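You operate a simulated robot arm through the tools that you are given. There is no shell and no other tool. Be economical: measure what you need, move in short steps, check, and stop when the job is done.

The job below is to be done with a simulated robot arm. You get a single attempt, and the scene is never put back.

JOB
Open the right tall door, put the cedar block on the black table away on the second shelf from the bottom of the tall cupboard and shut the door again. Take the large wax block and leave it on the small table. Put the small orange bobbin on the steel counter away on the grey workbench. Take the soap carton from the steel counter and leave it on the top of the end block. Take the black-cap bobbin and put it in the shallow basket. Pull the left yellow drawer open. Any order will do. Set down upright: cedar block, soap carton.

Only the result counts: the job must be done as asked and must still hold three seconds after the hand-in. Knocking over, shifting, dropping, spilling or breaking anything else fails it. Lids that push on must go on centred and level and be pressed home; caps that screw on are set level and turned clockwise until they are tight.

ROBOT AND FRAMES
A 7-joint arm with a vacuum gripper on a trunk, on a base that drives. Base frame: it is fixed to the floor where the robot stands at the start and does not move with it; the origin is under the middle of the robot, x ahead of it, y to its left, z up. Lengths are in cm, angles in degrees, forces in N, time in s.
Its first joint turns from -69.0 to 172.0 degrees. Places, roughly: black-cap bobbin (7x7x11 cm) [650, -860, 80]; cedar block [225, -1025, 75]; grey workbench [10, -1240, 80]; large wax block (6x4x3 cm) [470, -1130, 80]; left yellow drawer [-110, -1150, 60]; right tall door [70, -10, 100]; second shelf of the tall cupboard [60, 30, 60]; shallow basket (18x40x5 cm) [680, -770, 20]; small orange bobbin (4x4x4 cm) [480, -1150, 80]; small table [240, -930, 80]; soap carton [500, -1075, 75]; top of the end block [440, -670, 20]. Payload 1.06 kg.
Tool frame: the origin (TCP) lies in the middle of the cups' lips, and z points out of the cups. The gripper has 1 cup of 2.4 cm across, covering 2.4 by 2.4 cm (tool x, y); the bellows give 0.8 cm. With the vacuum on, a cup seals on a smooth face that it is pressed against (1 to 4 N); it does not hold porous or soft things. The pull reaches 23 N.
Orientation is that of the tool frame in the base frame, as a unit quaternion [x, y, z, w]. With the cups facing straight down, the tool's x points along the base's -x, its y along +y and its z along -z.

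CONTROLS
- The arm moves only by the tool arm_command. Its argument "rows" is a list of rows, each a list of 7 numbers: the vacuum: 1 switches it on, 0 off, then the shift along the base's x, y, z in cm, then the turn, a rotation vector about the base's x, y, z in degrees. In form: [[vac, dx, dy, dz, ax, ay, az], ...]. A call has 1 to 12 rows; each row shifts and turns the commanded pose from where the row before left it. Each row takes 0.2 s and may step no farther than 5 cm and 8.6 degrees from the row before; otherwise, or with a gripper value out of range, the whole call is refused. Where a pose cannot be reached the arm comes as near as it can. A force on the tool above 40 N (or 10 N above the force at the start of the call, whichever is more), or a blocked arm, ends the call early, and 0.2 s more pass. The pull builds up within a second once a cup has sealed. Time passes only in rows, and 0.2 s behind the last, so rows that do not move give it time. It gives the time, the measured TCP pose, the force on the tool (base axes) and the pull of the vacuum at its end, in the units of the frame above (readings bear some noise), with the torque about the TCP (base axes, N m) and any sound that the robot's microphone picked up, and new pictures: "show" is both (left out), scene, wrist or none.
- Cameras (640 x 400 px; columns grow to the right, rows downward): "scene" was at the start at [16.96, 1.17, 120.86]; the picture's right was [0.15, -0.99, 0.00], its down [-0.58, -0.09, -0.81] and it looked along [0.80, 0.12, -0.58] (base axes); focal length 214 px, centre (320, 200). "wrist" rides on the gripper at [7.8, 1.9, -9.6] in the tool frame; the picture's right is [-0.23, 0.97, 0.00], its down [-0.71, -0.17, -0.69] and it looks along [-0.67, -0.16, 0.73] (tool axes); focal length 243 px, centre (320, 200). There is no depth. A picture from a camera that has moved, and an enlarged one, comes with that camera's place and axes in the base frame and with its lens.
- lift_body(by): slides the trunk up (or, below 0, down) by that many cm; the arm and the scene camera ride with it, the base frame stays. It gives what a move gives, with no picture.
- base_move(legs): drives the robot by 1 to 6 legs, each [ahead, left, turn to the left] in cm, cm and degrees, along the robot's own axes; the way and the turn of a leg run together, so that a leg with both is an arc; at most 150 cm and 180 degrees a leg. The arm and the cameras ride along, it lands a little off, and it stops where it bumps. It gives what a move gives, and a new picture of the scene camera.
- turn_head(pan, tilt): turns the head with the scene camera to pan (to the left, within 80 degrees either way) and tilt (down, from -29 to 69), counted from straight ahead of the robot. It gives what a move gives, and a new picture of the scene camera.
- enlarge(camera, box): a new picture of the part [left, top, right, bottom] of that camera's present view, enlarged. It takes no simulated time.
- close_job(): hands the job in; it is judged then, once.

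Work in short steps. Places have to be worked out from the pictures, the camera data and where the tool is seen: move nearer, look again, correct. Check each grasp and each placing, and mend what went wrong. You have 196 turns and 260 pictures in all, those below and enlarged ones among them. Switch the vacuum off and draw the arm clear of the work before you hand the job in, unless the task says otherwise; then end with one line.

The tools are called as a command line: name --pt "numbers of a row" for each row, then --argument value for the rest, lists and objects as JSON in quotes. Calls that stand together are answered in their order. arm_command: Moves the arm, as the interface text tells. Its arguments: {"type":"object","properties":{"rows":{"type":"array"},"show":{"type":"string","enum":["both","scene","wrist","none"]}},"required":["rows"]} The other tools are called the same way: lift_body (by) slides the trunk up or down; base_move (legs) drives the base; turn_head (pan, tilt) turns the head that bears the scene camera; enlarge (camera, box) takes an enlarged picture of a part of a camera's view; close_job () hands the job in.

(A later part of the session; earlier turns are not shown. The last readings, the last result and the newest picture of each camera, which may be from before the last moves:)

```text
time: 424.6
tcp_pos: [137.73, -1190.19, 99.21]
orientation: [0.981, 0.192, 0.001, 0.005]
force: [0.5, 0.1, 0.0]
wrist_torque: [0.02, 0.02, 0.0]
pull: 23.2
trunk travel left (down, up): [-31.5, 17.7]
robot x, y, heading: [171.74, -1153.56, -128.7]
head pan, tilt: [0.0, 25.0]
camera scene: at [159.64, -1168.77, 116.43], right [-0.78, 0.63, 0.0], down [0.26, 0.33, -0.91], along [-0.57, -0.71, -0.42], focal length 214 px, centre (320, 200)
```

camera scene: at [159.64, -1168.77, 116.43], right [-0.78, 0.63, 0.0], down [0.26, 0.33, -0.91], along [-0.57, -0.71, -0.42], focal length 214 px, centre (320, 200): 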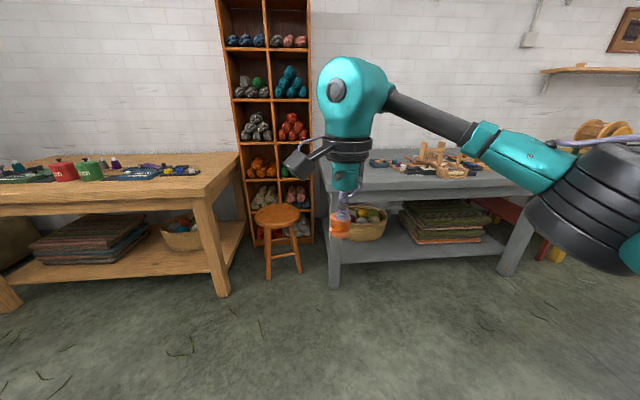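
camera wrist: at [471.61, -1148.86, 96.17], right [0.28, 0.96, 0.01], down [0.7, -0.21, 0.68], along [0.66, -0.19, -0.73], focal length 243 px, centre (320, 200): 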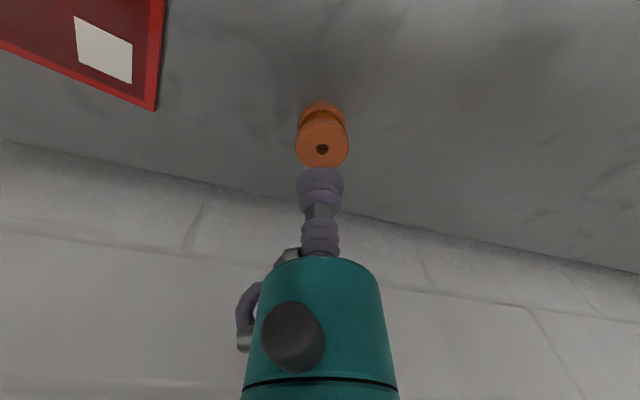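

Grey workbench found, front edge at n≈−988, r 625–765. I square up and approach its front.

base_move --legs '[[0, 0, 5.2], [70, -88, 0]]'

turn_head --pan 0 --tilt 45

```text
time: 433.1
tcp_pos: [30.19, -1204.69, 99.2]
orientation: [0.969, 0.246, 0.0, 0.005]
force: [0.5, -0.1, -0.1]
wrist_torque: [-0.02, -0.02, 0.02]
pull: 22.6
trunk travel left (down, up): [-31.5, 17.7]
robot x, y, heading: [59.92, -1164.68, -122.2]
head pan, tilt: [0.0, 25.0]
camera scene: at [49.68, -1180.99, 116.43], right [-0.84, 0.54, 0.0], down [0.23, 0.36, -0.91], along [-0.49, -0.77, -0.42], focal length 214 px, centre (320, 200)
```

scene: 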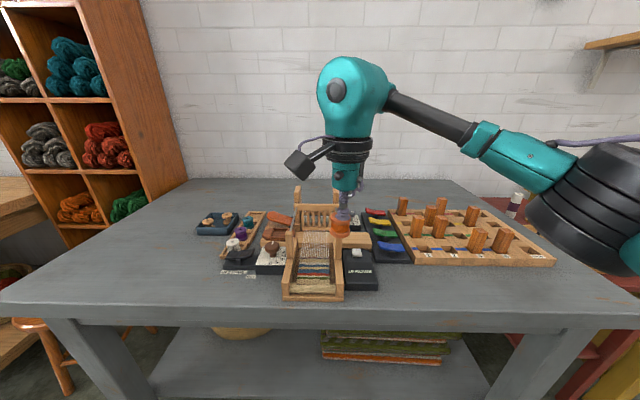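

```text
time: 434.0
tcp_pos: [30.19, -1204.65, 99.24]
orientation: [0.97, 0.245, 0.0, 0.006]
force: [0.5, -0.8, -0.8]
wrist_torque: [-0.01, -0.03, -0.01]
pull: 22.8
trunk travel left (down, up): [-31.5, 17.7]
robot x, y, heading: [59.88, -1165.02, -122.3]
head pan, tilt: [0.0, 45.0]
camera scene: at [50.26, -1180.07, 113.37], right [-0.84, 0.54, 0.0], down [0.38, 0.6, -0.71], along [-0.38, -0.6, -0.71], focal length 214 px, centre (320, 200)
```

scene: 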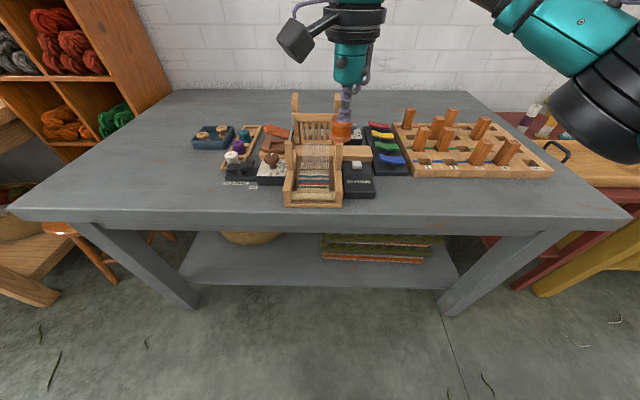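

Free strip near the front, right of centre: target (15,−1198). I raise slightly, move over, then lower.

arm_command --pt "1 0.5 1 3 0 0 0" --pt "1 -3.5 2 0 0 0 0" --pt "1 -4 1.6 0 0 0 0" --pt "1 -4 1.3 0 0 0 0" --pt "1 -4 0.8 0 0 0 0" --pt "1 0 0 -4 0 0 0" --pt "1 0 0 -4 0 0 0" --show "scene"

```text
time: 435.6
tcp_pos: [15.1, -1197.91, 94.29]
orientation: [0.969, 0.245, 0.0, 0.005]
force: [0.7, 0.2, -0.1]
wrist_torque: [0.02, 0.0, 0.03]
pull: 22.9
trunk travel left (down, up): [-31.5, 17.7]
robot x, y, heading: [59.91, -1164.89, -122.5]
head pan, tilt: [0.0, 45.0]
camera scene: at [50.25, -1180.07, 113.37], right [-0.84, 0.54, 0.0], down [0.38, 0.6, -0.71], along [-0.38, -0.6, -0.71], focal length 214 px, centre (320, 200)
```

scene: 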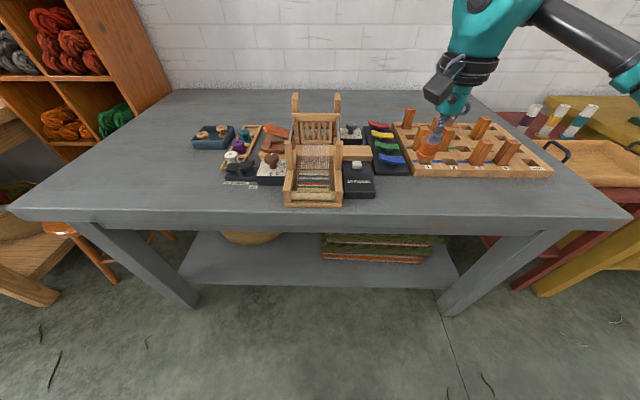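

Good. Lower to just above, then creep to contact.

arm_command --pt "1 0 0 -3.5 0 0 0" --pt "1 0 0 -3.5 0 0 0" --pt "1 0 0 -1 0 0 0" --pt "1 0 0 -0.6 0 0 0" --pt "1 0 0 -0.6 0 0 0" --pt "1 0 0 -0.6 0 0 0" --pt "1 0 0 -0.5 0 0 0" --show "wrist"

```text
time: 437.2
tcp_pos: [15.21, -1198.03, 84.06]
orientation: [0.969, 0.245, 0.0, 0.006]
force: [0.0, -0.8, 0.3]
wrist_torque: [0.02, 0.01, 0.01]
pull: 22.8
trunk travel left (down, up): [-31.5, 17.7]
robot x, y, heading: [59.92, -1164.67, -122.2]
head pan, tilt: [0.0, 45.0]
camera wrist: at [22.97, -1195.94, 93.53], right [0.26, -0.97, 0.01], down [-0.71, -0.18, 0.68], along [-0.66, -0.18, -0.73], focal length 243 px, centre (320, 200)
```

wrist: 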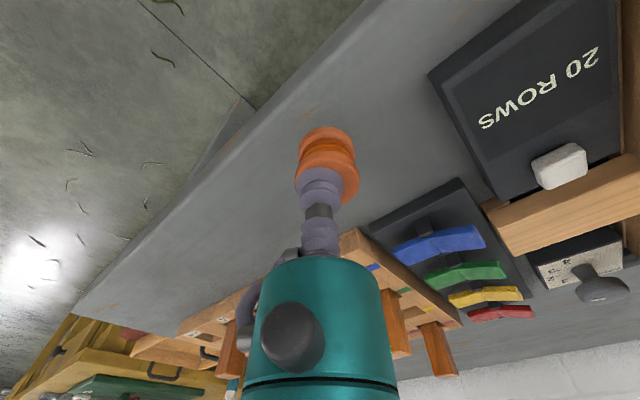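

Well placed. Continue creeping down.

arm_command --pt "1 0 0 -0.5 0 0 0" --pt "1 0 0 -0.4 0 0 0" --pt "1 0 0 -0.4 0 0 0" --pt "1 0 0 -0.4 0 0 0" --show "none"

```text
time: 438.2
tcp_pos: [15.17, -1198.04, 82.23]
orientation: [0.97, 0.245, 0.001, 0.005]
force: [-0.2, -0.5, 0.3]
wrist_torque: [0.03, 0.02, 0.03]
pull: 23.3
trunk travel left (down, up): [-31.5, 17.7]
robot x, y, heading: [59.99, -1164.65, -122.1]
head pan, tilt: [0.0, 45.0]
```

arm_command --pt "1 0 0 -0.4 0 0 0" --pt "1 0 0 -0.4 0 0 0" --pt "1 0 0 -0.4 0 0 0" --pt "1 0 0 -0.4 0 0 0" --pt "1 0 0 -0.4 0 0 0" --show "wrist"

```text
time: 439.4
tcp_pos: [15.18, -1198.05, 80.43]
orientation: [0.969, 0.246, 0.0, 0.008]
force: [-2.1, 0.4, 20.8]
wrist_torque: [0.05, 0.0, -0.04]
pull: 23.2
trunk travel left (down, up): [-31.5, 17.7]
robot x, y, heading: [59.87, -1164.56, -122.4]
head pan, tilt: [0.0, 45.0]
camera wrist: at [23.02, -1195.91, 90.0], right [0.26, -0.97, 0.01], down [-0.71, -0.18, 0.69], along [-0.66, -0.19, -0.73], focal length 243 px, centre (320, 200)
```

wrist: 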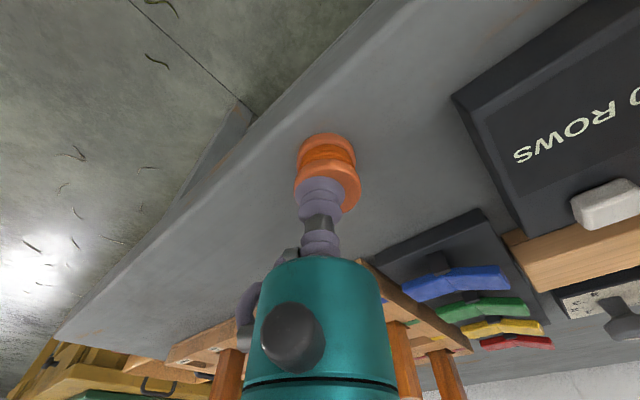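

Bobbin stands on the bench. Release and rise; then back off and look right toward the yellow bench.

arm_command --pt "0 0 0 0.3 0 0 0" --pt "0 0 0 0.2 0 0 0" --pt "0 0 0 0 0 0 0" --pt "0 0 0 0 0 0 0" --pt "0 0 0 1 0 0 0" --pt "0 0 0 3 0 0 0" --pt "0 0 0 4 0 0 0" --pt "0 1 1 4 0 0 0" --pt "0 2 1 4 0 0 0" --pt "0 3 1 3 0 0 0" --show "scene"

base_move --legs '[[-25, 0, 0], [0, -75, 0]]'

```text
time: 441.6
tcp_pos: [21.33, -1195.13, 99.96]
orientation: [0.969, 0.246, 0.0, 0.006]
force: [-0.4, -0.4, -0.1]
wrist_torque: [-0.01, 0.02, -0.02]
pull: 0.1
trunk travel left (down, up): [-31.5, 17.7]
robot x, y, heading: [59.79, -1164.69, -122.3]
head pan, tilt: [0.0, 45.0]
camera scene: at [50.29, -1180.07, 113.37], right [-0.84, 0.54, 0.0], down [0.38, 0.6, -0.71], along [-0.38, -0.6, -0.71], focal length 214 px, centre (320, 200)
```

scene: 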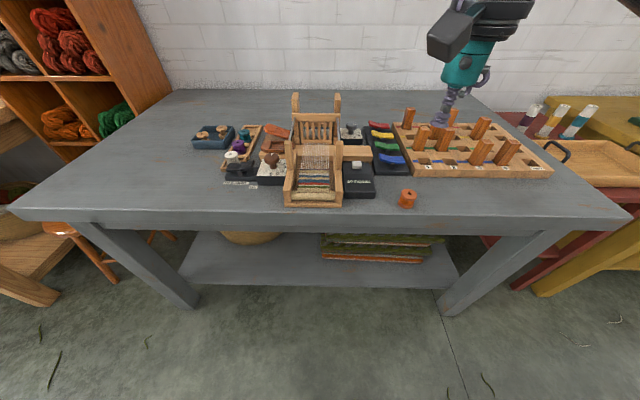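

```text
time: 450.0
tcp_pos: [-28.53, -1134.39, 99.9]
orientation: [0.968, 0.251, 0.001, 0.005]
force: [0.4, -0.7, -0.8]
wrist_torque: [0.02, -0.02, -0.03]
pull: 0.0
trunk travel left (down, up): [-31.5, 17.7]
robot x, y, heading: [10.06, -1103.52, -121.7]
head pan, tilt: [0.0, 45.0]
camera scene: at [0.42, -1118.97, 113.37], right [-0.85, 0.53, 0.0], down [0.37, 0.6, -0.71], along [-0.37, -0.6, -0.71], focal length 214 px, centre (320, 200)
```

scene: 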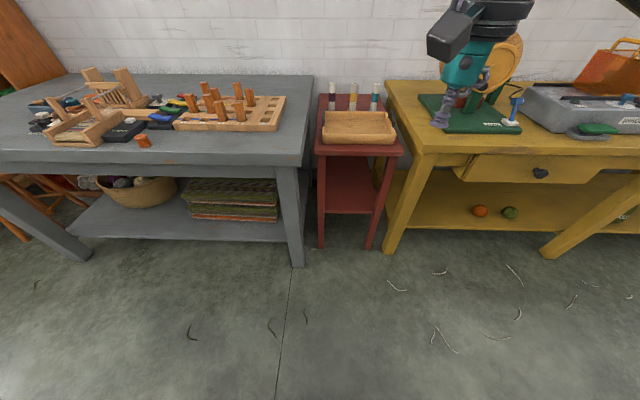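

Bobbin stands safely. The left yellow drawer (knob at r≈543) is right ahead-right. I strafe right 60 and lower the trunk.

base_move --legs '[[0, -60, 0], [0, 0, -1.8]]'

lift_body --by -22

turn_head --pan 0 --tilt 30

```text
time: 456.2
tcp_pos: [-81.07, -1101.29, 99.98]
orientation: [0.971, 0.237, 0.001, 0.005]
force: [-0.9, -0.2, 0.9]
wrist_torque: [0.02, -0.02, 0.0]
pull: 0.0
trunk travel left (down, up): [-31.5, 17.7]
robot x, y, heading: [-42.0, -1071.53, -123.5]
head pan, tilt: [0.0, 45.0]
camera scene: at [-51.84, -1086.68, 113.37], right [-0.84, 0.55, 0.0], down [0.39, 0.59, -0.71], along [-0.39, -0.59, -0.71], focal length 214 px, centre (320, 200)
```

scene: 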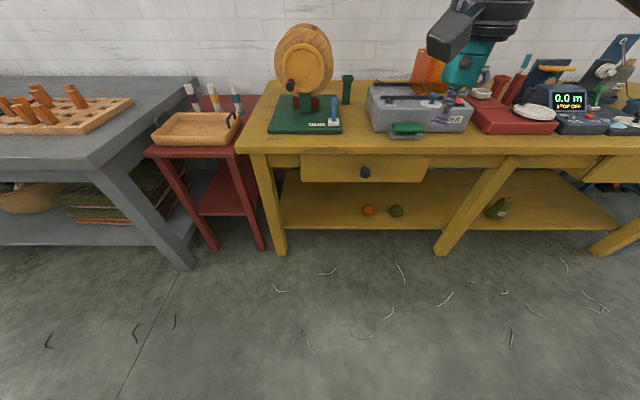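

```text
time: 458.5
tcp_pos: [-81.12, -1101.36, 77.81]
orientation: [0.971, 0.238, 0.001, 0.006]
force: [-0.8, 0.7, -0.4]
wrist_torque: [-0.01, 0.0, -0.07]
pull: 0.1
trunk travel left (down, up): [-9.5, 39.7]
robot x, y, heading: [-41.82, -1071.83, -123.4]
head pan, tilt: [0.0, 45.0]
```

```text
time: 459.3
tcp_pos: [-81.0, -1101.15, 77.9]
orientation: [0.971, 0.237, 0.001, 0.006]
force: [-0.9, -0.9, 0.4]
wrist_torque: [-0.01, -0.01, 0.01]
pull: 0.1
trunk travel left (down, up): [-9.5, 39.7]
robot x, y, heading: [-41.86, -1071.43, -123.5]
head pan, tilt: [0.0, 30.0]
camera scene: at [-55.99, -1092.99, 92.21], right [-0.84, 0.55, 0.0], down [0.28, 0.42, -0.87], along [-0.48, -0.72, -0.5], focal length 214 px, centre (320, 200)
```

scene: 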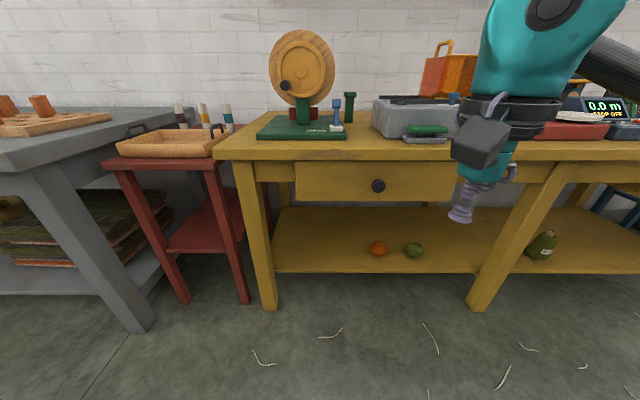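

Drawer front spans z 59–72, r 517–564 with a central knob at r≈540; I'll seal left of the knob at r≈552, z≈65. Rotate the tool to horizontal while shifting there.

arm_command --pt "0 0.41 -1.35 -1.18 -6.84 4.53 0" --pt "0 0.41 -1.35 -1.18 -6.84 4.53 0" --pt "0 0.41 -1.35 -1.18 -6.84 4.53 0" --pt "0 0.41 -1.35 -1.18 -6.84 4.53 0" --pt "0 0.41 -1.35 -1.18 -6.84 4.53 0" --pt "0 0.41 -1.35 -1.18 -6.84 4.53 0" --pt "0 0.41 -1.35 -1.18 -6.84 4.53 0" --pt "0 0.41 -1.35 -1.18 -6.84 4.53 0" --pt "0 0.41 -1.35 -1.18 -6.84 4.53 0" --pt "0 0.41 -1.35 -1.18 -6.84 4.53 0" --pt "0 0.41 -1.35 -1.18 -6.6 4.4 0" --show "both"

```text
time: 461.7
tcp_pos: [-76.73, -1116.18, 65.28]
orientation: [0.683, 0.169, -0.52, 0.484]
force: [-0.9, 0.9, -0.1]
wrist_torque: [0.03, 0.01, 0.04]
pull: 0.1
trunk travel left (down, up): [-9.5, 39.7]
robot x, y, heading: [-41.66, -1071.63, -123.6]
head pan, tilt: [0.0, 30.0]
camera scene: at [-56.02, -1092.98, 92.21], right [-0.84, 0.55, 0.0], down [0.28, 0.42, -0.87], along [-0.48, -0.72, -0.5], focal length 214 px, centre (320, 200)
camera wrist: at [-66.88, -1111.19, 59.16], right [0.62, -0.4, 0.68], down [-0.04, 0.85, 0.53], along [-0.78, -0.35, 0.51], focal length 243 px, centre (320, 200)
```

scene: 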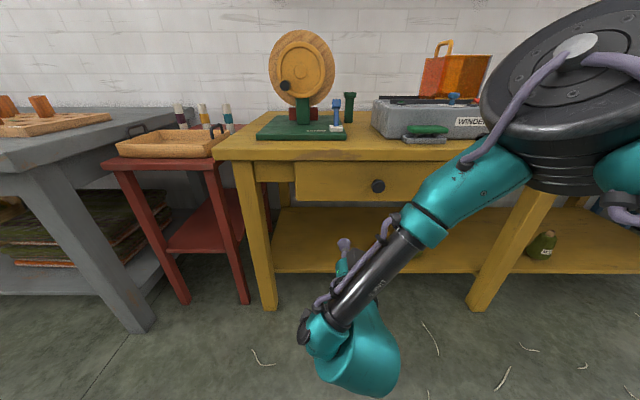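
wrist: 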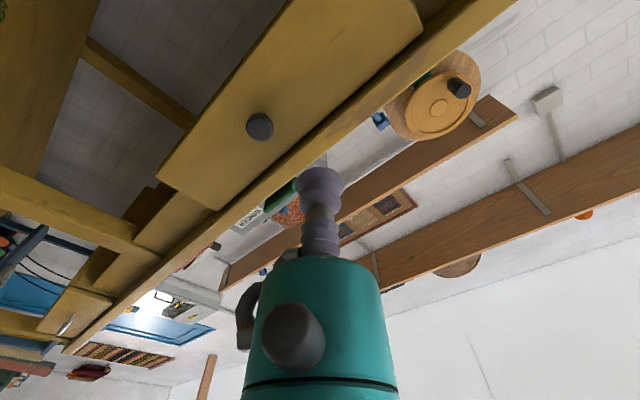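

Tool is level, facing the drawer from 27 cm. I drive ahead 12 and then extend the arm.

base_move --legs '[[13, 0, 0]]'

arm_command --pt "0 -1.66 -2.5 0 0 0 0" --pt "0 -1.66 -2.5 0 0 0 0" --pt "0 -1.66 -2.5 0 0 0 0" --show "both"

```text
time: 463.0
tcp_pos: [-83.83, -1126.79, 65.12]
orientation: [0.684, 0.17, -0.519, 0.483]
force: [0.0, -1.4, -0.5]
wrist_torque: [-0.02, -0.01, 0.03]
pull: 0.0
trunk travel left (down, up): [-9.5, 39.7]
robot x, y, heading: [-49.02, -1082.43, -123.5]
head pan, tilt: [0.0, 30.0]
camera scene: at [-63.15, -1103.73, 92.21], right [-0.83, 0.55, 0.0], down [0.28, 0.42, -0.87], along [-0.48, -0.72, -0.5], focal length 214 px, centre (320, 200)
```

scene: 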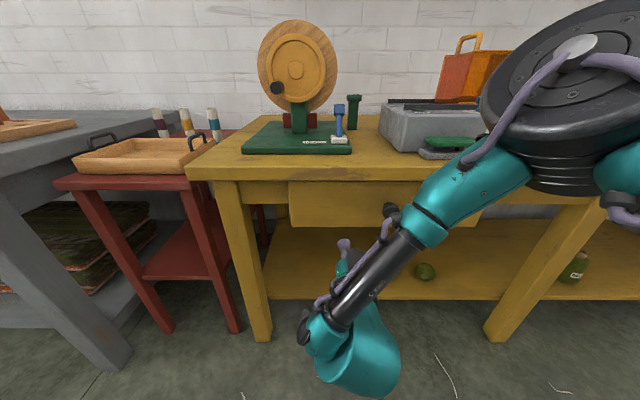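

```text
time: 463.8
tcp_pos: [-88.79, -1134.0, 64.95]
orientation: [0.684, 0.17, -0.519, 0.483]
force: [-0.1, -0.2, 0.0]
wrist_torque: [0.0, 0.0, 0.0]
pull: 0.0
trunk travel left (down, up): [-9.5, 39.7]
robot x, y, heading: [-49.12, -1082.26, -123.7]
head pan, tilt: [0.0, 30.0]
camera scene: at [-63.15, -1103.74, 92.21], right [-0.83, 0.55, 0.0], down [0.28, 0.42, -0.87], along [-0.48, -0.72, -0.5], focal length 214 px, centre (320, 200)
camera wrist: at [-79.02, -1129.14, 58.9], right [0.62, -0.4, 0.68], down [-0.04, 0.85, 0.53], along [-0.78, -0.35, 0.51], focal length 243 px, centre (320, 200)
```

scene: 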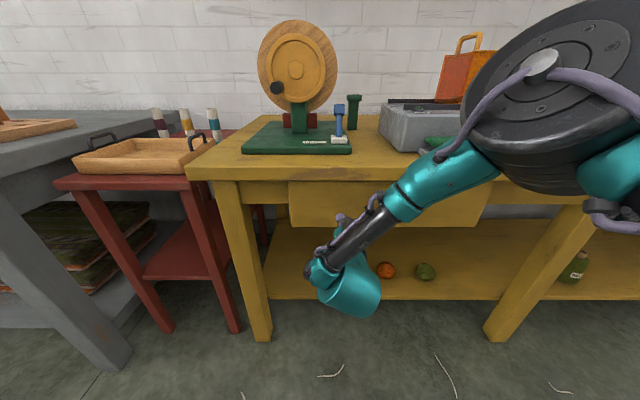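
wrist: 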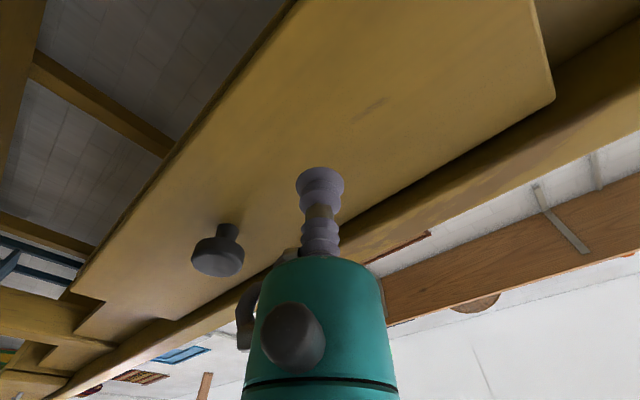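

The cup is close to the drawer face. Creep in with vacuum.

arm_command --pt "1 -0.83 -1.25 0 0 0 0" --pt "1 -0.55 -0.83 0 0 0 0" --pt "1 -0.4 -0.6 0 0 0 0" --pt "1 -0.4 -0.6 0 0 0 0" --show "wrist"

```text
time: 464.8
tcp_pos: [-90.99, -1137.36, 65.13]
orientation: [0.684, 0.17, -0.52, 0.483]
force: [1.2, 0.4, 3.3]
wrist_torque: [0.14, -0.02, -0.1]
pull: 23.4
trunk travel left (down, up): [-9.5, 39.7]
robot x, y, heading: [-49.03, -1081.94, -123.4]
head pan, tilt: [0.0, 30.0]
camera wrist: at [-81.17, -1132.51, 59.03], right [0.62, -0.4, 0.68], down [-0.04, 0.85, 0.53], along [-0.78, -0.35, 0.51], focal length 243 px, centre (320, 200)
```

wrist: 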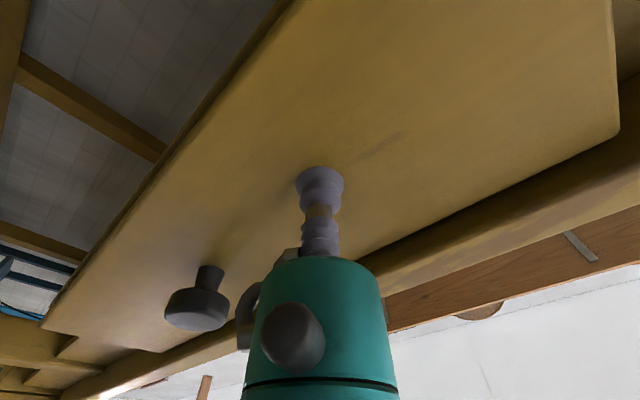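

Sealed. Pull the drawer straight out.

arm_command --pt "1 0.55 0.83 0 0 0 0" --pt "1 1.1 1.67 0 0 0 0" --pt "1 1.1 1.67 0 0 0 0" --pt "1 1.1 1.67 0 0 0 0" --pt "1 1.1 1.67 0 0 0 0" --pt "1 1.1 1.67 0 0 0 0" --pt "1 1.1 1.67 0 0 0 0" --pt "1 1.1 1.67 0 0 0 0" --pt "1 1.1 1.67 0 0 0 0" --pt "1 1.1 1.67 0 0 0 0" --show "scene"

```text
time: 467.0
tcp_pos: [-80.53, -1121.62, 65.26]
orientation: [0.685, 0.169, -0.519, 0.482]
force: [-0.3, -1.0, -11.1]
wrist_torque: [-0.09, 0.06, -0.03]
pull: 22.4
trunk travel left (down, up): [-9.5, 39.7]
robot x, y, heading: [-49.02, -1082.36, -123.5]
head pan, tilt: [0.0, 30.0]
camera scene: at [-63.19, -1103.78, 92.19], right [-0.83, 0.55, 0.0], down [0.28, 0.42, -0.87], along [-0.48, -0.72, -0.5], focal length 214 px, centre (320, 200)
```

scene: 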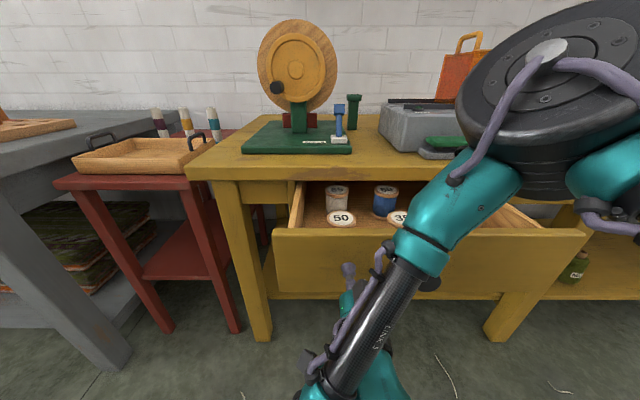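

Open ~19 cm. I pull a further 8 cm with the base to be safe.

base_move --legs '[[-8, 0, 0]]'

```text
time: 468.0
tcp_pos: [-76.07, -1114.75, 65.32]
orientation: [0.683, 0.17, -0.519, 0.485]
force: [-1.2, 1.0, -0.5]
wrist_torque: [0.07, 0.18, -0.05]
pull: 22.9
trunk travel left (down, up): [-9.5, 39.7]
robot x, y, heading: [-44.59, -1075.52, -123.6]
head pan, tilt: [0.0, 30.0]
camera scene: at [-58.64, -1096.91, 92.22], right [-0.83, 0.55, 0.0], down [0.28, 0.42, -0.87], along [-0.48, -0.72, -0.5], focal length 214 px, centre (320, 200)
```

scene: 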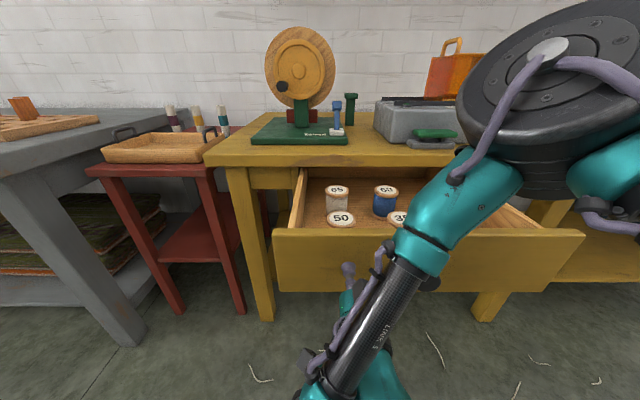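

Drawer is 27 cm open. Release the vacuum and retreat.

arm_command --pt "0 0 0 0 0 0 0" --pt "0 0 0 0 0 0 0" --pt "0 0 0 0 0 0 0" --pt "0 0.3 0.45 0 0 0 0" --pt "0 1.1 1.67 0 0 0 0" --show "none"

base_move --legs '[[-40, 0, 0]]'

```text
time: 469.2
tcp_pos: [-74.64, -1112.63, 65.57]
orientation: [0.684, 0.169, -0.521, 0.482]
force: [1.6, -0.2, -0.3]
wrist_torque: [0.0, 0.0, 0.03]
pull: 0.0
trunk travel left (down, up): [-9.5, 39.7]
robot x, y, heading: [-44.67, -1075.25, -123.5]
head pan, tilt: [0.0, 30.0]
```

```text
time: 471.8
tcp_pos: [-52.34, -1078.9, 65.42]
orientation: [0.684, 0.169, -0.52, 0.483]
force: [0.1, 0.9, -0.2]
wrist_torque: [0.0, -0.04, -0.01]
pull: 0.0
trunk travel left (down, up): [-9.5, 39.7]
robot x, y, heading: [-22.16, -1041.74, -123.9]
head pan, tilt: [0.0, 30.0]
camera scene: at [-36.3, -1063.11, 92.21], right [-0.83, 0.55, 0.0], down [0.28, 0.42, -0.87], along [-0.48, -0.72, -0.5], focal length 214 px, centre (320, 200)
```

scene: 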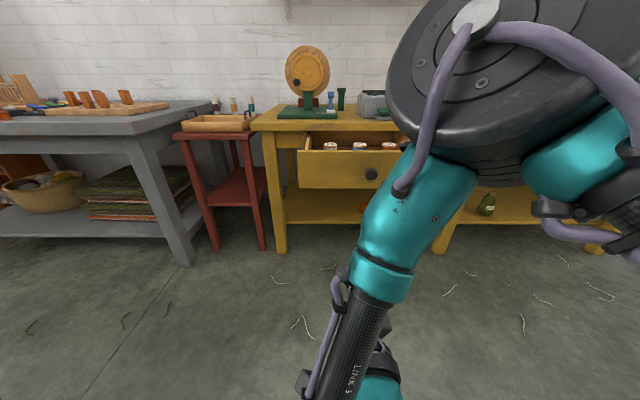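

Drawer is clearly open. Next the soap carton. I raise the trunk, point the tool down again, and drive to the counter.

lift_body --by 30

arm_command --pt "0 0 0 1.5 6.84 -4.53 0" --pt "0 0 0 1.5 6.84 -4.53 0" --pt "0 0 0 1.5 6.84 -4.53 0" --pt "0 0 0 1.5 6.84 -4.53 0" --pt "0 0 0 1.5 6.84 -4.53 0" --pt "0 0 0 1.5 6.84 -4.53 0" --pt "0 0 0 1.5 6.84 -4.53 0" --pt "0 0 0 1.5 6.84 -4.53 0" --pt "0 0 0 1.5 6.84 -4.53 0" --pt "0 0 0 1.5 6.84 -4.53 0" --pt "0 0 0 1.5 6.6 -4.4 0" --show "none"

base_move --legs '[[0, 0, 90], [105, 0, 0], [105, 0, 0], [95, 20, 0]]'

turn_head --pan 40 --tilt 25

```text
time: 474.8
tcp_pos: [-52.27, -1078.85, 95.56]
orientation: [0.684, 0.17, -0.52, 0.483]
force: [-0.9, -0.7, 0.2]
wrist_torque: [-0.03, 0.04, -0.01]
pull: 0.0
trunk travel left (down, up): [-39.5, 9.7]
robot x, y, heading: [-22.29, -1041.81, -123.5]
head pan, tilt: [0.0, 30.0]
```

```text
time: 477.2
tcp_pos: [-52.2, -1078.74, 112.06]
orientation: [0.971, 0.238, 0.0, 0.005]
force: [0.6, -0.1, -0.5]
wrist_torque: [-0.01, 0.01, 0.0]
pull: 0.1
trunk travel left (down, up): [-39.5, 9.7]
robot x, y, heading: [-22.18, -1041.48, -123.5]
head pan, tilt: [0.0, 30.0]
```

```text
time: 496.0
tcp_pos: [275.41, -1230.06, 112.06]
orientation: [0.526, 0.851, 0.003, 0.005]
force: [-0.1, 0.1, 0.8]
wrist_torque: [0.01, 0.03, -0.01]
pull: 0.0
trunk travel left (down, up): [-39.5, 9.7]
robot x, y, heading: [238.8, -1199.48, -34.2]
head pan, tilt: [0.0, 30.0]
camera scene: at [252.39, -1208.9, 123.94], right [-0.56, -0.83, 0.0], down [-0.41, 0.28, -0.87], along [0.72, -0.49, -0.5], focal length 214 px, centre (320, 200)
```

scene: 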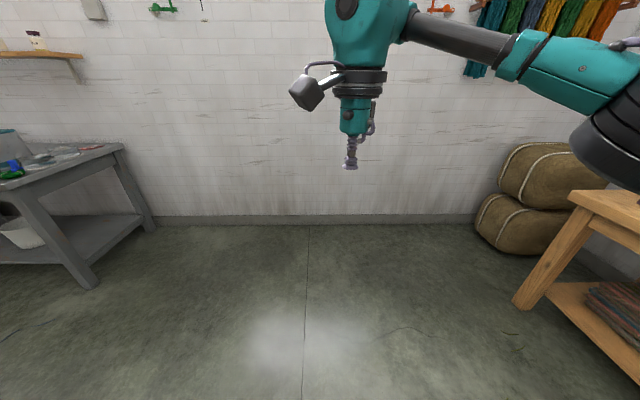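

```text
time: 497.1
tcp_pos: [275.31, -1230.02, 111.99]
orientation: [0.526, 0.85, 0.004, 0.005]
force: [0.2, -1.1, 0.2]
wrist_torque: [0.0, -0.01, 0.0]
pull: 0.1
trunk travel left (down, up): [-39.5, 9.7]
robot x, y, heading: [238.63, -1199.5, -34.3]
head pan, tilt: [40.0, 25.0]
camera scene: at [254.07, -1202.89, 124.74], right [0.1, -1.0, 0.0], down [-0.42, -0.04, -0.91], along [0.9, 0.09, -0.42], focal length 214 px, centre (320, 200)
```

scene: 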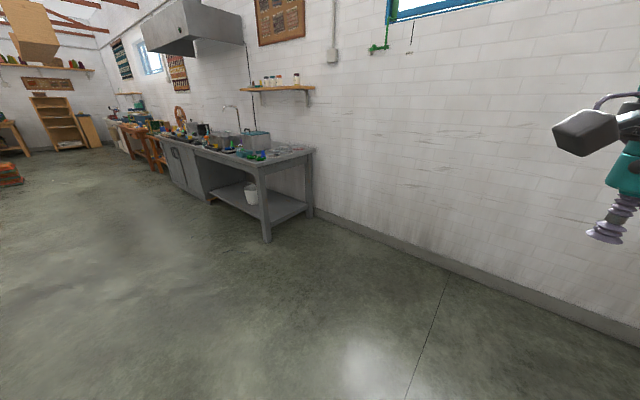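

Clear path. Strafe left along the counter front to n≈−622.

base_move --legs '[[20, 122, 0], [20, 122, 0]]'

turn_head --pan 0 --tilt 35

enlarge --camera "scene" --box '[200, 90, 440, 240]'

```text
time: 518.8
tcp_pos: [449.16, -1050.7, 112.06]
orientation: [0.531, 0.848, 0.004, 0.004]
force: [-0.3, -0.5, 0.5]
wrist_torque: [0.06, 0.01, 0.04]
pull: 0.1
trunk travel left (down, up): [-39.5, 9.7]
robot x, y, heading: [412.95, -1019.91, -35.1]
head pan, tilt: [40.0, 25.0]
camera scene: at [428.21, -1023.34, 124.74], right [0.09, -1.0, 0.0], down [-0.42, -0.04, -0.91], along [0.9, 0.08, -0.42], focal length 214 px, centre (320, 200)
```

scene: 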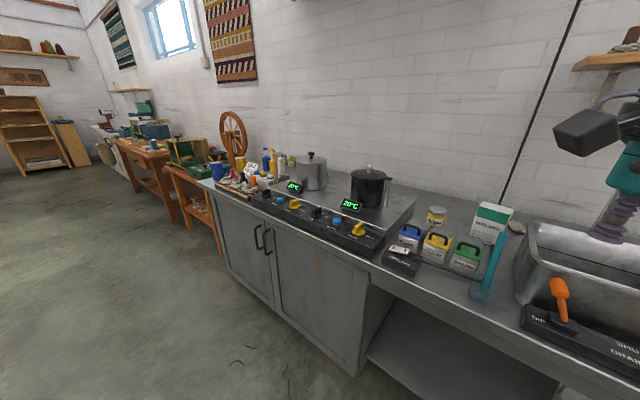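

```text
time: 519.9
tcp_pos: [449.19, -1050.76, 112.04]
orientation: [0.531, 0.847, 0.003, 0.004]
force: [-0.5, 0.0, 0.0]
wrist_torque: [0.03, -0.03, 0.01]
pull: 0.1
trunk travel left (down, up): [-39.5, 9.7]
robot x, y, heading: [412.94, -1019.73, -34.8]
head pan, tilt: [0.0, 35.0]
camera scene: at [426.25, -1029.2, 123.17], right [-0.57, -0.82, 0.0], down [-0.47, 0.33, -0.82], along [0.67, -0.47, -0.57], focal length 214 px, centre (320, 200)
```

scene: 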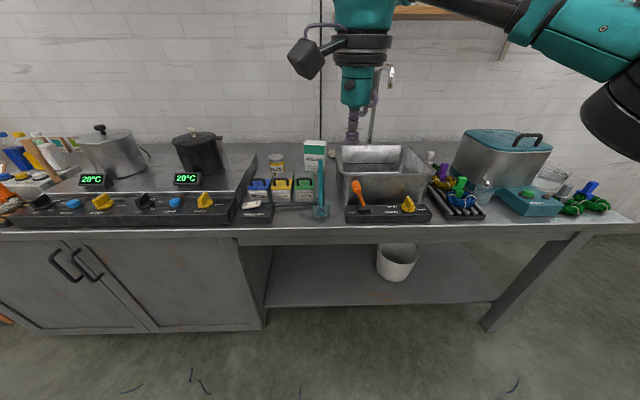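

```text
2.67 times, centred on (320, 165) of scene
camera zoom: at [426.25, -1029.2, 123.17], right [-0.57, -0.82, 0.0], down [-0.47, 0.33, -0.82], along [0.67, -0.47, -0.57], focal length 572 px, centre (320, 293)
```

zoom: 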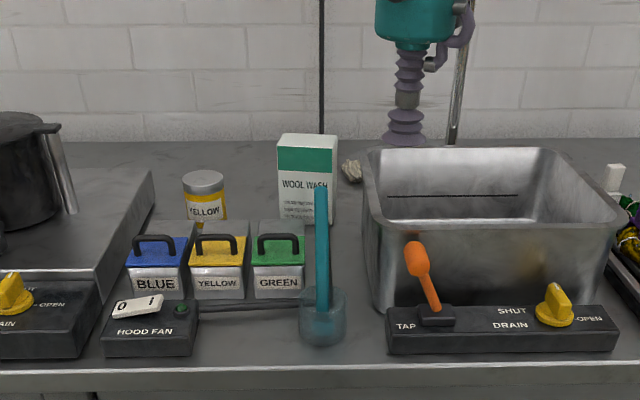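

Soap top ≈(497.7,−1077.2,92). The faucet stands 22 cm to its right, so I approach from the left at an angle with the elbow kept clear. Turn and drive to (461,−1022), heading −56°.

base_move --legs '[[0, 0, -21.6], [29, 38.5, 0]]'

arm_command --pt "0 0 0 0 0 0 0" --show "wrist"

```text
time: 524.8
tcp_pos: [482.43, -1064.28, 112.1]
orientation: [0.677, 0.736, 0.003, 0.005]
force: [-1.0, 0.2, -0.1]
wrist_torque: [-0.01, -0.02, 0.02]
pull: 0.1
trunk travel left (down, up): [-39.5, 9.7]
robot x, y, heading: [459.52, -1022.38, -56.0]
head pan, tilt: [0.0, 35.0]
camera scene: at [468.78, -1036.08, 123.16], right [-0.83, -0.56, 0.0], down [-0.32, 0.48, -0.82], along [0.46, -0.68, -0.57], focal length 214 px, centre (320, 200)
```

scene: 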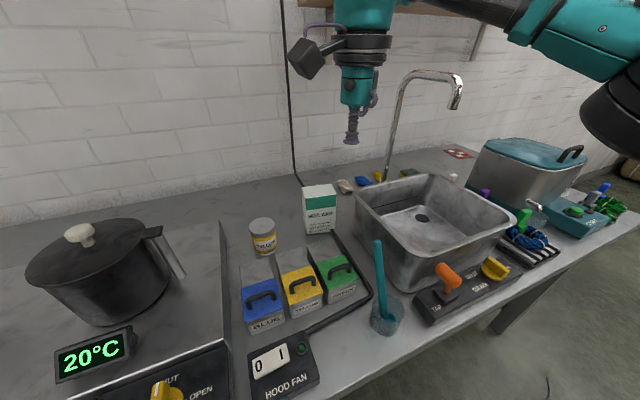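

```text
time: 525.2
tcp_pos: [482.48, -1064.51, 112.06]
orientation: [0.676, 0.737, 0.002, 0.004]
force: [-0.6, -0.1, -0.3]
wrist_torque: [0.0, -0.02, 0.0]
pull: 0.1
trunk travel left (down, up): [-39.5, 9.7]
robot x, y, heading: [459.7, -1022.27, -56.1]
head pan, tilt: [0.0, 35.0]
camera wrist: at [483.53, -1056.45, 121.58], right [0.99, -0.15, 0.01], down [-0.12, -0.72, 0.69], along [-0.1, -0.68, -0.73], focal length 243 px, centre (320, 200)
```

wrist: 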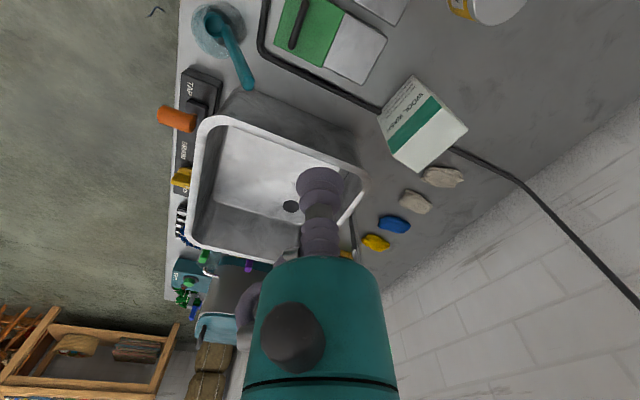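

Clear view; soap top centre (497.1,−1077.2). I move toward it, staying vertical until the limit shows.

arm_command --pt "0 2.4 -2.1 -2 0 0 0" --pt "0 2.4 -2.1 -2 0 0 0" --pt "0 2.4 -2.1 -2 0 0 0" --pt "0 2.4 -2.1 -2 0 0 0" --pt "0 2.4 -2.1 -2 0 0 0" --show "wrist"

```text
time: 526.4
tcp_pos: [492.53, -1072.79, 102.87]
orientation: [0.676, 0.737, 0.002, 0.006]
force: [-0.2, -0.5, 0.7]
wrist_torque: [-0.01, -0.04, 0.01]
pull: 0.2
out of reach, approached as far as the arm can: row 5
trunk travel left (down, up): [-39.5, 9.7]
robot x, y, heading: [459.98, -1022.65, -55.8]
head pan, tilt: [0.0, 35.0]
camera wrist: at [493.64, -1064.87, 112.43], right [0.99, -0.15, 0.01], down [-0.12, -0.72, 0.69], along [-0.09, -0.68, -0.73], focal length 243 px, centre (320, 200)
```

wrist: 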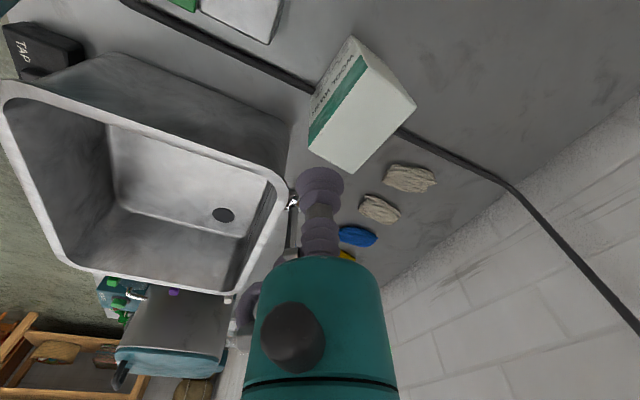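

Soap top centre refines to (496.3,−1074.8). Continue down and over, adding a small tilt.

arm_command --pt "0 0.5 -0.2 -3 0 0 0" --pt "0 1.0 -0.5 -3 1.5 1.0 0" --pt "0 1.3 -0.8 -2 2.0 1.4 0" --show "wrist"

```text
time: 527.2
tcp_pos: [492.78, -1072.3, 98.17]
orientation: [0.676, 0.737, 0.01, -0.017]
force: [0.2, -0.1, -0.3]
wrist_torque: [0.03, -0.01, -0.01]
pull: 0.2
out of reach, approached as far as the arm can: row 2, 3
trunk travel left (down, up): [-39.5, 9.7]
robot x, y, heading: [459.28, -1022.04, -56.0]
head pan, tilt: [0.0, 35.0]
camera wrist: at [494.11, -1064.83, 108.01], right [0.99, -0.15, -0.02], down [-0.1, -0.74, 0.66], along [-0.11, -0.65, -0.75], focal length 243 px, centre (320, 200)
```

wrist: 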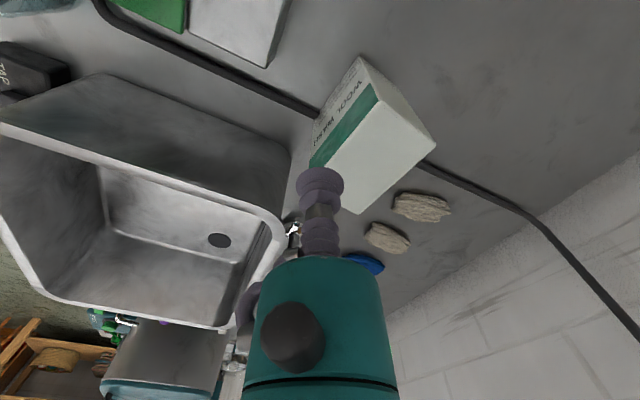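

I tilted the wrong way; reverse to a ~7° forward tilt while advancing.

arm_command --pt "0 0 0 0 -4.2 -2.8 0" --pt "0 0 0 -1 -3.8 -2.5 0" --pt "0 0.6 -0.5 -1 0 0 0" --pt "0 0.6 -0.5 -1 0 0 0" --show "wrist"

```text
time: 528.2
tcp_pos: [493.93, -1073.37, 95.29]
orientation: [0.675, 0.736, -0.01, 0.05]
force: [0.2, -0.1, 0.9]
wrist_torque: [0.02, 0.02, -0.01]
pull: 0.0
trunk travel left (down, up): [-39.5, 9.7]
robot x, y, heading: [459.76, -1022.45, -55.9]
head pan, tilt: [0.0, 35.0]
camera wrist: at [494.56, -1064.74, 104.21], right [0.99, -0.15, 0.07], down [-0.15, -0.66, 0.73], along [-0.06, -0.73, -0.68], focal length 243 px, centre (320, 200)
```

wrist: 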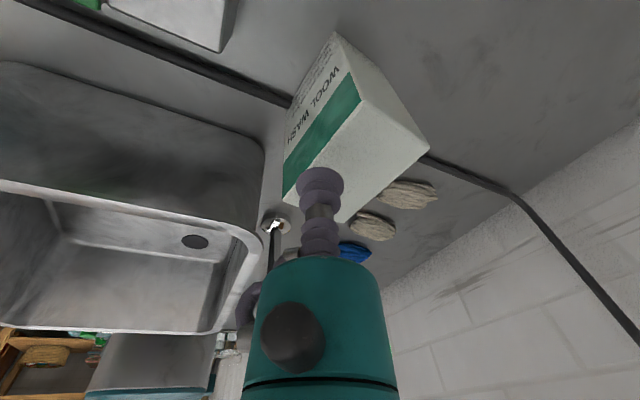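

Centre of the top at (496.1,−1075). Advance 2.5 cm, then descend with vacuum.

arm_command --pt "0 1.1 -0.8 0 0 0 0" --pt "0 1.0 -0.8 0 0 0 0" --pt "1 0 0 -1 0 0 0" --pt "1 0 0 -1 0 0 0" --pt "1 0 0 -0.6 0 0 0" --pt "1 0 0 -0.5 0 0 0" --show "wrist"

```text
time: 529.6
tcp_pos: [494.56, -1073.66, 92.32]
orientation: [0.675, 0.736, -0.01, 0.051]
force: [0.1, -1.0, 6.4]
wrist_torque: [0.07, 0.03, -0.02]
pull: 0.0
out of reach, approached as far as the arm can: row 1, 2
trunk travel left (down, up): [-39.5, 9.7]
robot x, y, heading: [459.56, -1022.26, -56.1]
head pan, tilt: [0.0, 35.0]
camera wrist: at [495.18, -1065.03, 101.21], right [0.99, -0.15, 0.07], down [-0.15, -0.66, 0.73], along [-0.06, -0.74, -0.68], focal length 243 px, centre (320, 200)
```

wrist: 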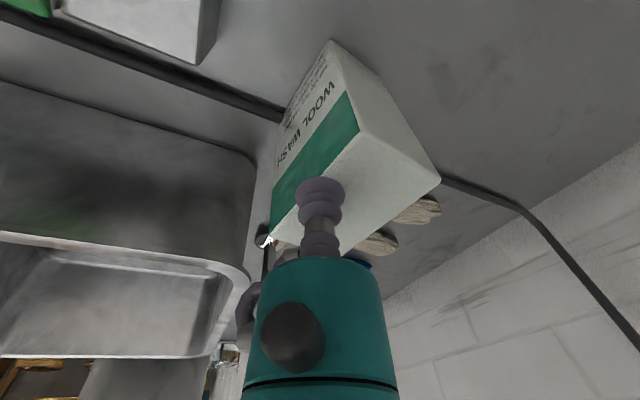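

The cup is 2 cm short (at the front edge). I lift 2 cm and nudge the base 2.3 ahead.

arm_command --pt "0 0 0 1.5 0 0 0" --pt "0 0 0 1.5 0 0 0" --show "none"

base_move --legs '[[2.4, 0.3, 0]]'

arm_command --pt "0 0 0 0 0 0 0" --show "wrist"

```text
time: 530.2
tcp_pos: [494.41, -1073.66, 94.91]
orientation: [0.675, 0.736, -0.01, 0.05]
force: [0.5, 0.7, 0.2]
wrist_torque: [-0.03, -0.02, -0.01]
pull: 0.1
trunk travel left (down, up): [-39.5, 9.7]
robot x, y, heading: [459.79, -1022.41, -55.9]
head pan, tilt: [0.0, 35.0]
```

```text
time: 531.0
tcp_pos: [496.1, -1075.4, 95.03]
orientation: [0.675, 0.736, -0.009, 0.049]
force: [0.0, 0.0, -0.1]
wrist_torque: [0.01, 0.0, -0.03]
pull: 0.0
trunk travel left (down, up): [-39.5, 9.7]
robot x, y, heading: [461.37, -1024.33, -55.8]
head pan, tilt: [0.0, 35.0]
camera scene: at [470.41, -1037.97, 123.15], right [-0.83, -0.56, 0.0], down [-0.32, 0.48, -0.82], along [0.46, -0.68, -0.57], focal length 214 px, centre (320, 200)
```

scene: 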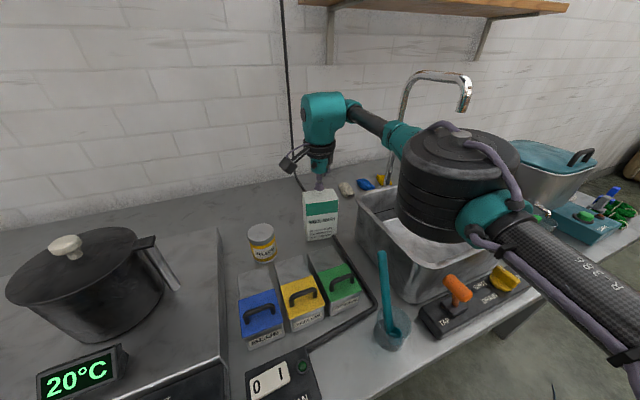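

```text
time: 531.5
tcp_pos: [496.06, -1075.39, 95.04]
orientation: [0.676, 0.736, -0.009, 0.05]
force: [-0.7, 0.7, 0.6]
wrist_torque: [0.01, 0.03, 0.02]
pull: 0.0
trunk travel left (down, up): [-39.5, 9.7]
robot x, y, heading: [461.19, -1024.56, -56.0]
head pan, tilt: [0.0, 35.0]
camera wrist: at [496.75, -1066.81, 103.97], right [0.99, -0.15, 0.07], down [-0.15, -0.66, 0.73], along [-0.06, -0.73, -0.68], focal length 243 px, centre (320, 200)
```

wrist: 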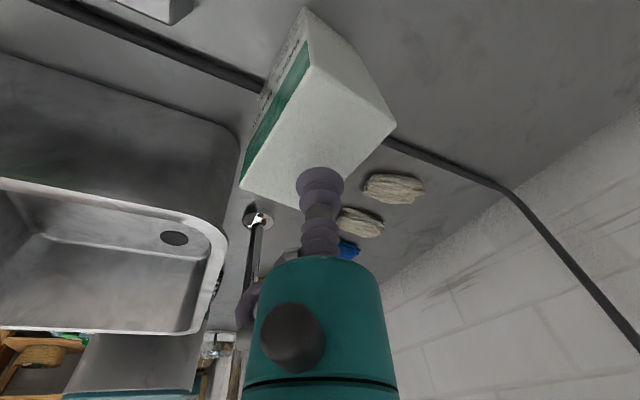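

Now centred. Descend with vacuum.

arm_command --pt "1 0 0.4 -1 0 0 0" --pt "1 0 0 -1 0 0 0" --pt "1 0 0 -0.6 0 0 0" --pt "1 0 0 -0.5 0 0 0" --pt "1 0 0 -0.4 0 0 0" --show "none"

```text
time: 532.8
tcp_pos: [496.21, -1075.21, 92.15]
orientation: [0.675, 0.736, -0.006, 0.055]
force: [2.1, -1.7, 16.6]
wrist_torque: [0.23, 0.23, 0.11]
pull: 22.5
trunk travel left (down, up): [-39.5, 9.7]
robot x, y, heading: [461.39, -1024.04, -55.5]
head pan, tilt: [0.0, 35.0]
stopped in row 5: the force on the tool passed its limit at 41 N (the readings are from after the stop); the commanded pose is now the measured one
```

Sealed. Lift: trunk up 9.5, then arm up while drawing back slightly.

lift_body --by 9.5

arm_command --pt "1 -0.5 0.7 3.5 0 0 0" --pt "1 -0.8 1.2 3.5 0 0 0" --pt "1 -1.0 1.6 3 0 0 0" --pt "1 -1.0 1.6 3 0 0 0" --pt "1 -1.5 2.2 2 0 0 0" --show "scene"

```text
time: 534.1
tcp_pos: [495.31, -1073.92, 116.66]
orientation: [0.665, 0.725, -0.037, 0.175]
force: [-0.1, -0.2, -4.4]
wrist_torque: [0.12, 0.05, -0.03]
pull: 23.0
trunk travel left (down, up): [-49.0, 0.2]
robot x, y, heading: [461.02, -1024.29, -56.1]
head pan, tilt: [0.0, 35.0]
```

```text
time: 535.3
tcp_pos: [490.19, -1066.31, 131.97]
orientation: [0.665, 0.725, -0.037, 0.175]
force: [-0.1, 0.3, -5.0]
wrist_torque: [0.1, 0.05, 0.01]
pull: 23.0
trunk travel left (down, up): [-49.0, 0.2]
robot x, y, heading: [460.98, -1024.13, -55.9]
head pan, tilt: [0.0, 35.0]
camera scene: at [466.22, -1031.83, 133.82], right [-0.83, -0.56, 0.0], down [-0.32, 0.48, -0.82], along [0.46, -0.68, -0.57], focal length 214 px, centre (320, 200)
```

scene: 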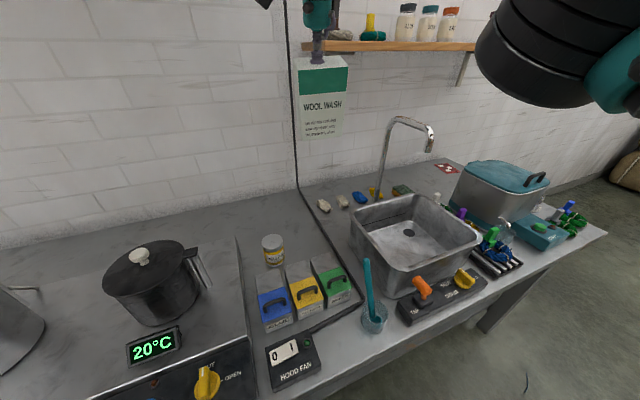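

Soap is up and clear (over the stick). The lift added tilt; I back away and restore the tool to the sealing attitude (soap vertical).

base_move --legs '[[-55, 0, 0]]'

arm_command --pt "1 0 0 0 6 3.9 0.1" --pt "1 0 0 0 6 3.9 0.1" --pt "1 -2 2.5 -3 0 0 0" --pt "1 -2 2.5 -3 0 0 0" --show "scene"

```text
time: 538.5
tcp_pos: [459.51, -1021.26, 131.81]
orientation: [0.669, 0.721, -0.039, 0.175]
force: [0.0, 0.9, -5.1]
wrist_torque: [0.08, 0.02, -0.01]
pull: 22.7
trunk travel left (down, up): [-49.0, 0.2]
robot x, y, heading: [431.06, -978.49, -56.8]
head pan, tilt: [0.0, 35.0]
camera scene: at [435.85, -986.39, 133.81], right [-0.84, -0.55, 0.0], down [-0.31, 0.48, -0.82], along [0.45, -0.68, -0.57], focal length 214 px, centre (320, 200)
```

scene: 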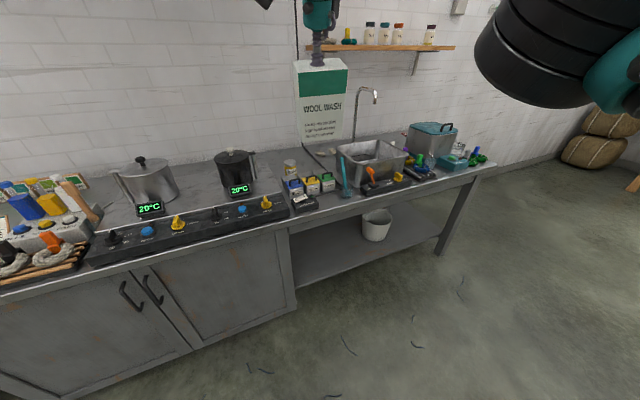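

```text
time: 539.5
tcp_pos: [453.61, -1014.35, 124.75]
orientation: [0.679, 0.732, -0.007, 0.056]
force: [-0.7, -1.0, -4.9]
wrist_torque: [0.07, 0.01, 0.04]
pull: 22.5
out of reach, approached as far as the arm can: row 2
trunk travel left (down, up): [-49.0, 0.2]
robot x, y, heading: [430.98, -978.57, -56.7]
head pan, tilt: [0.0, 35.0]
camera scene: at [435.81, -986.46, 133.81], right [-0.84, -0.55, 0.0], down [-0.31, 0.48, -0.82], along [0.45, -0.68, -0.57], focal length 214 px, centre (320, 200)
```

scene: 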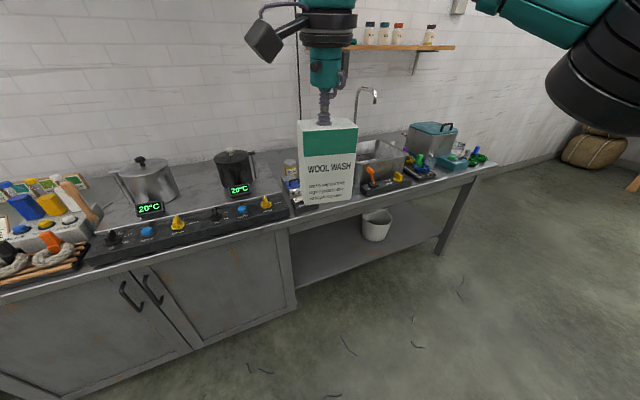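

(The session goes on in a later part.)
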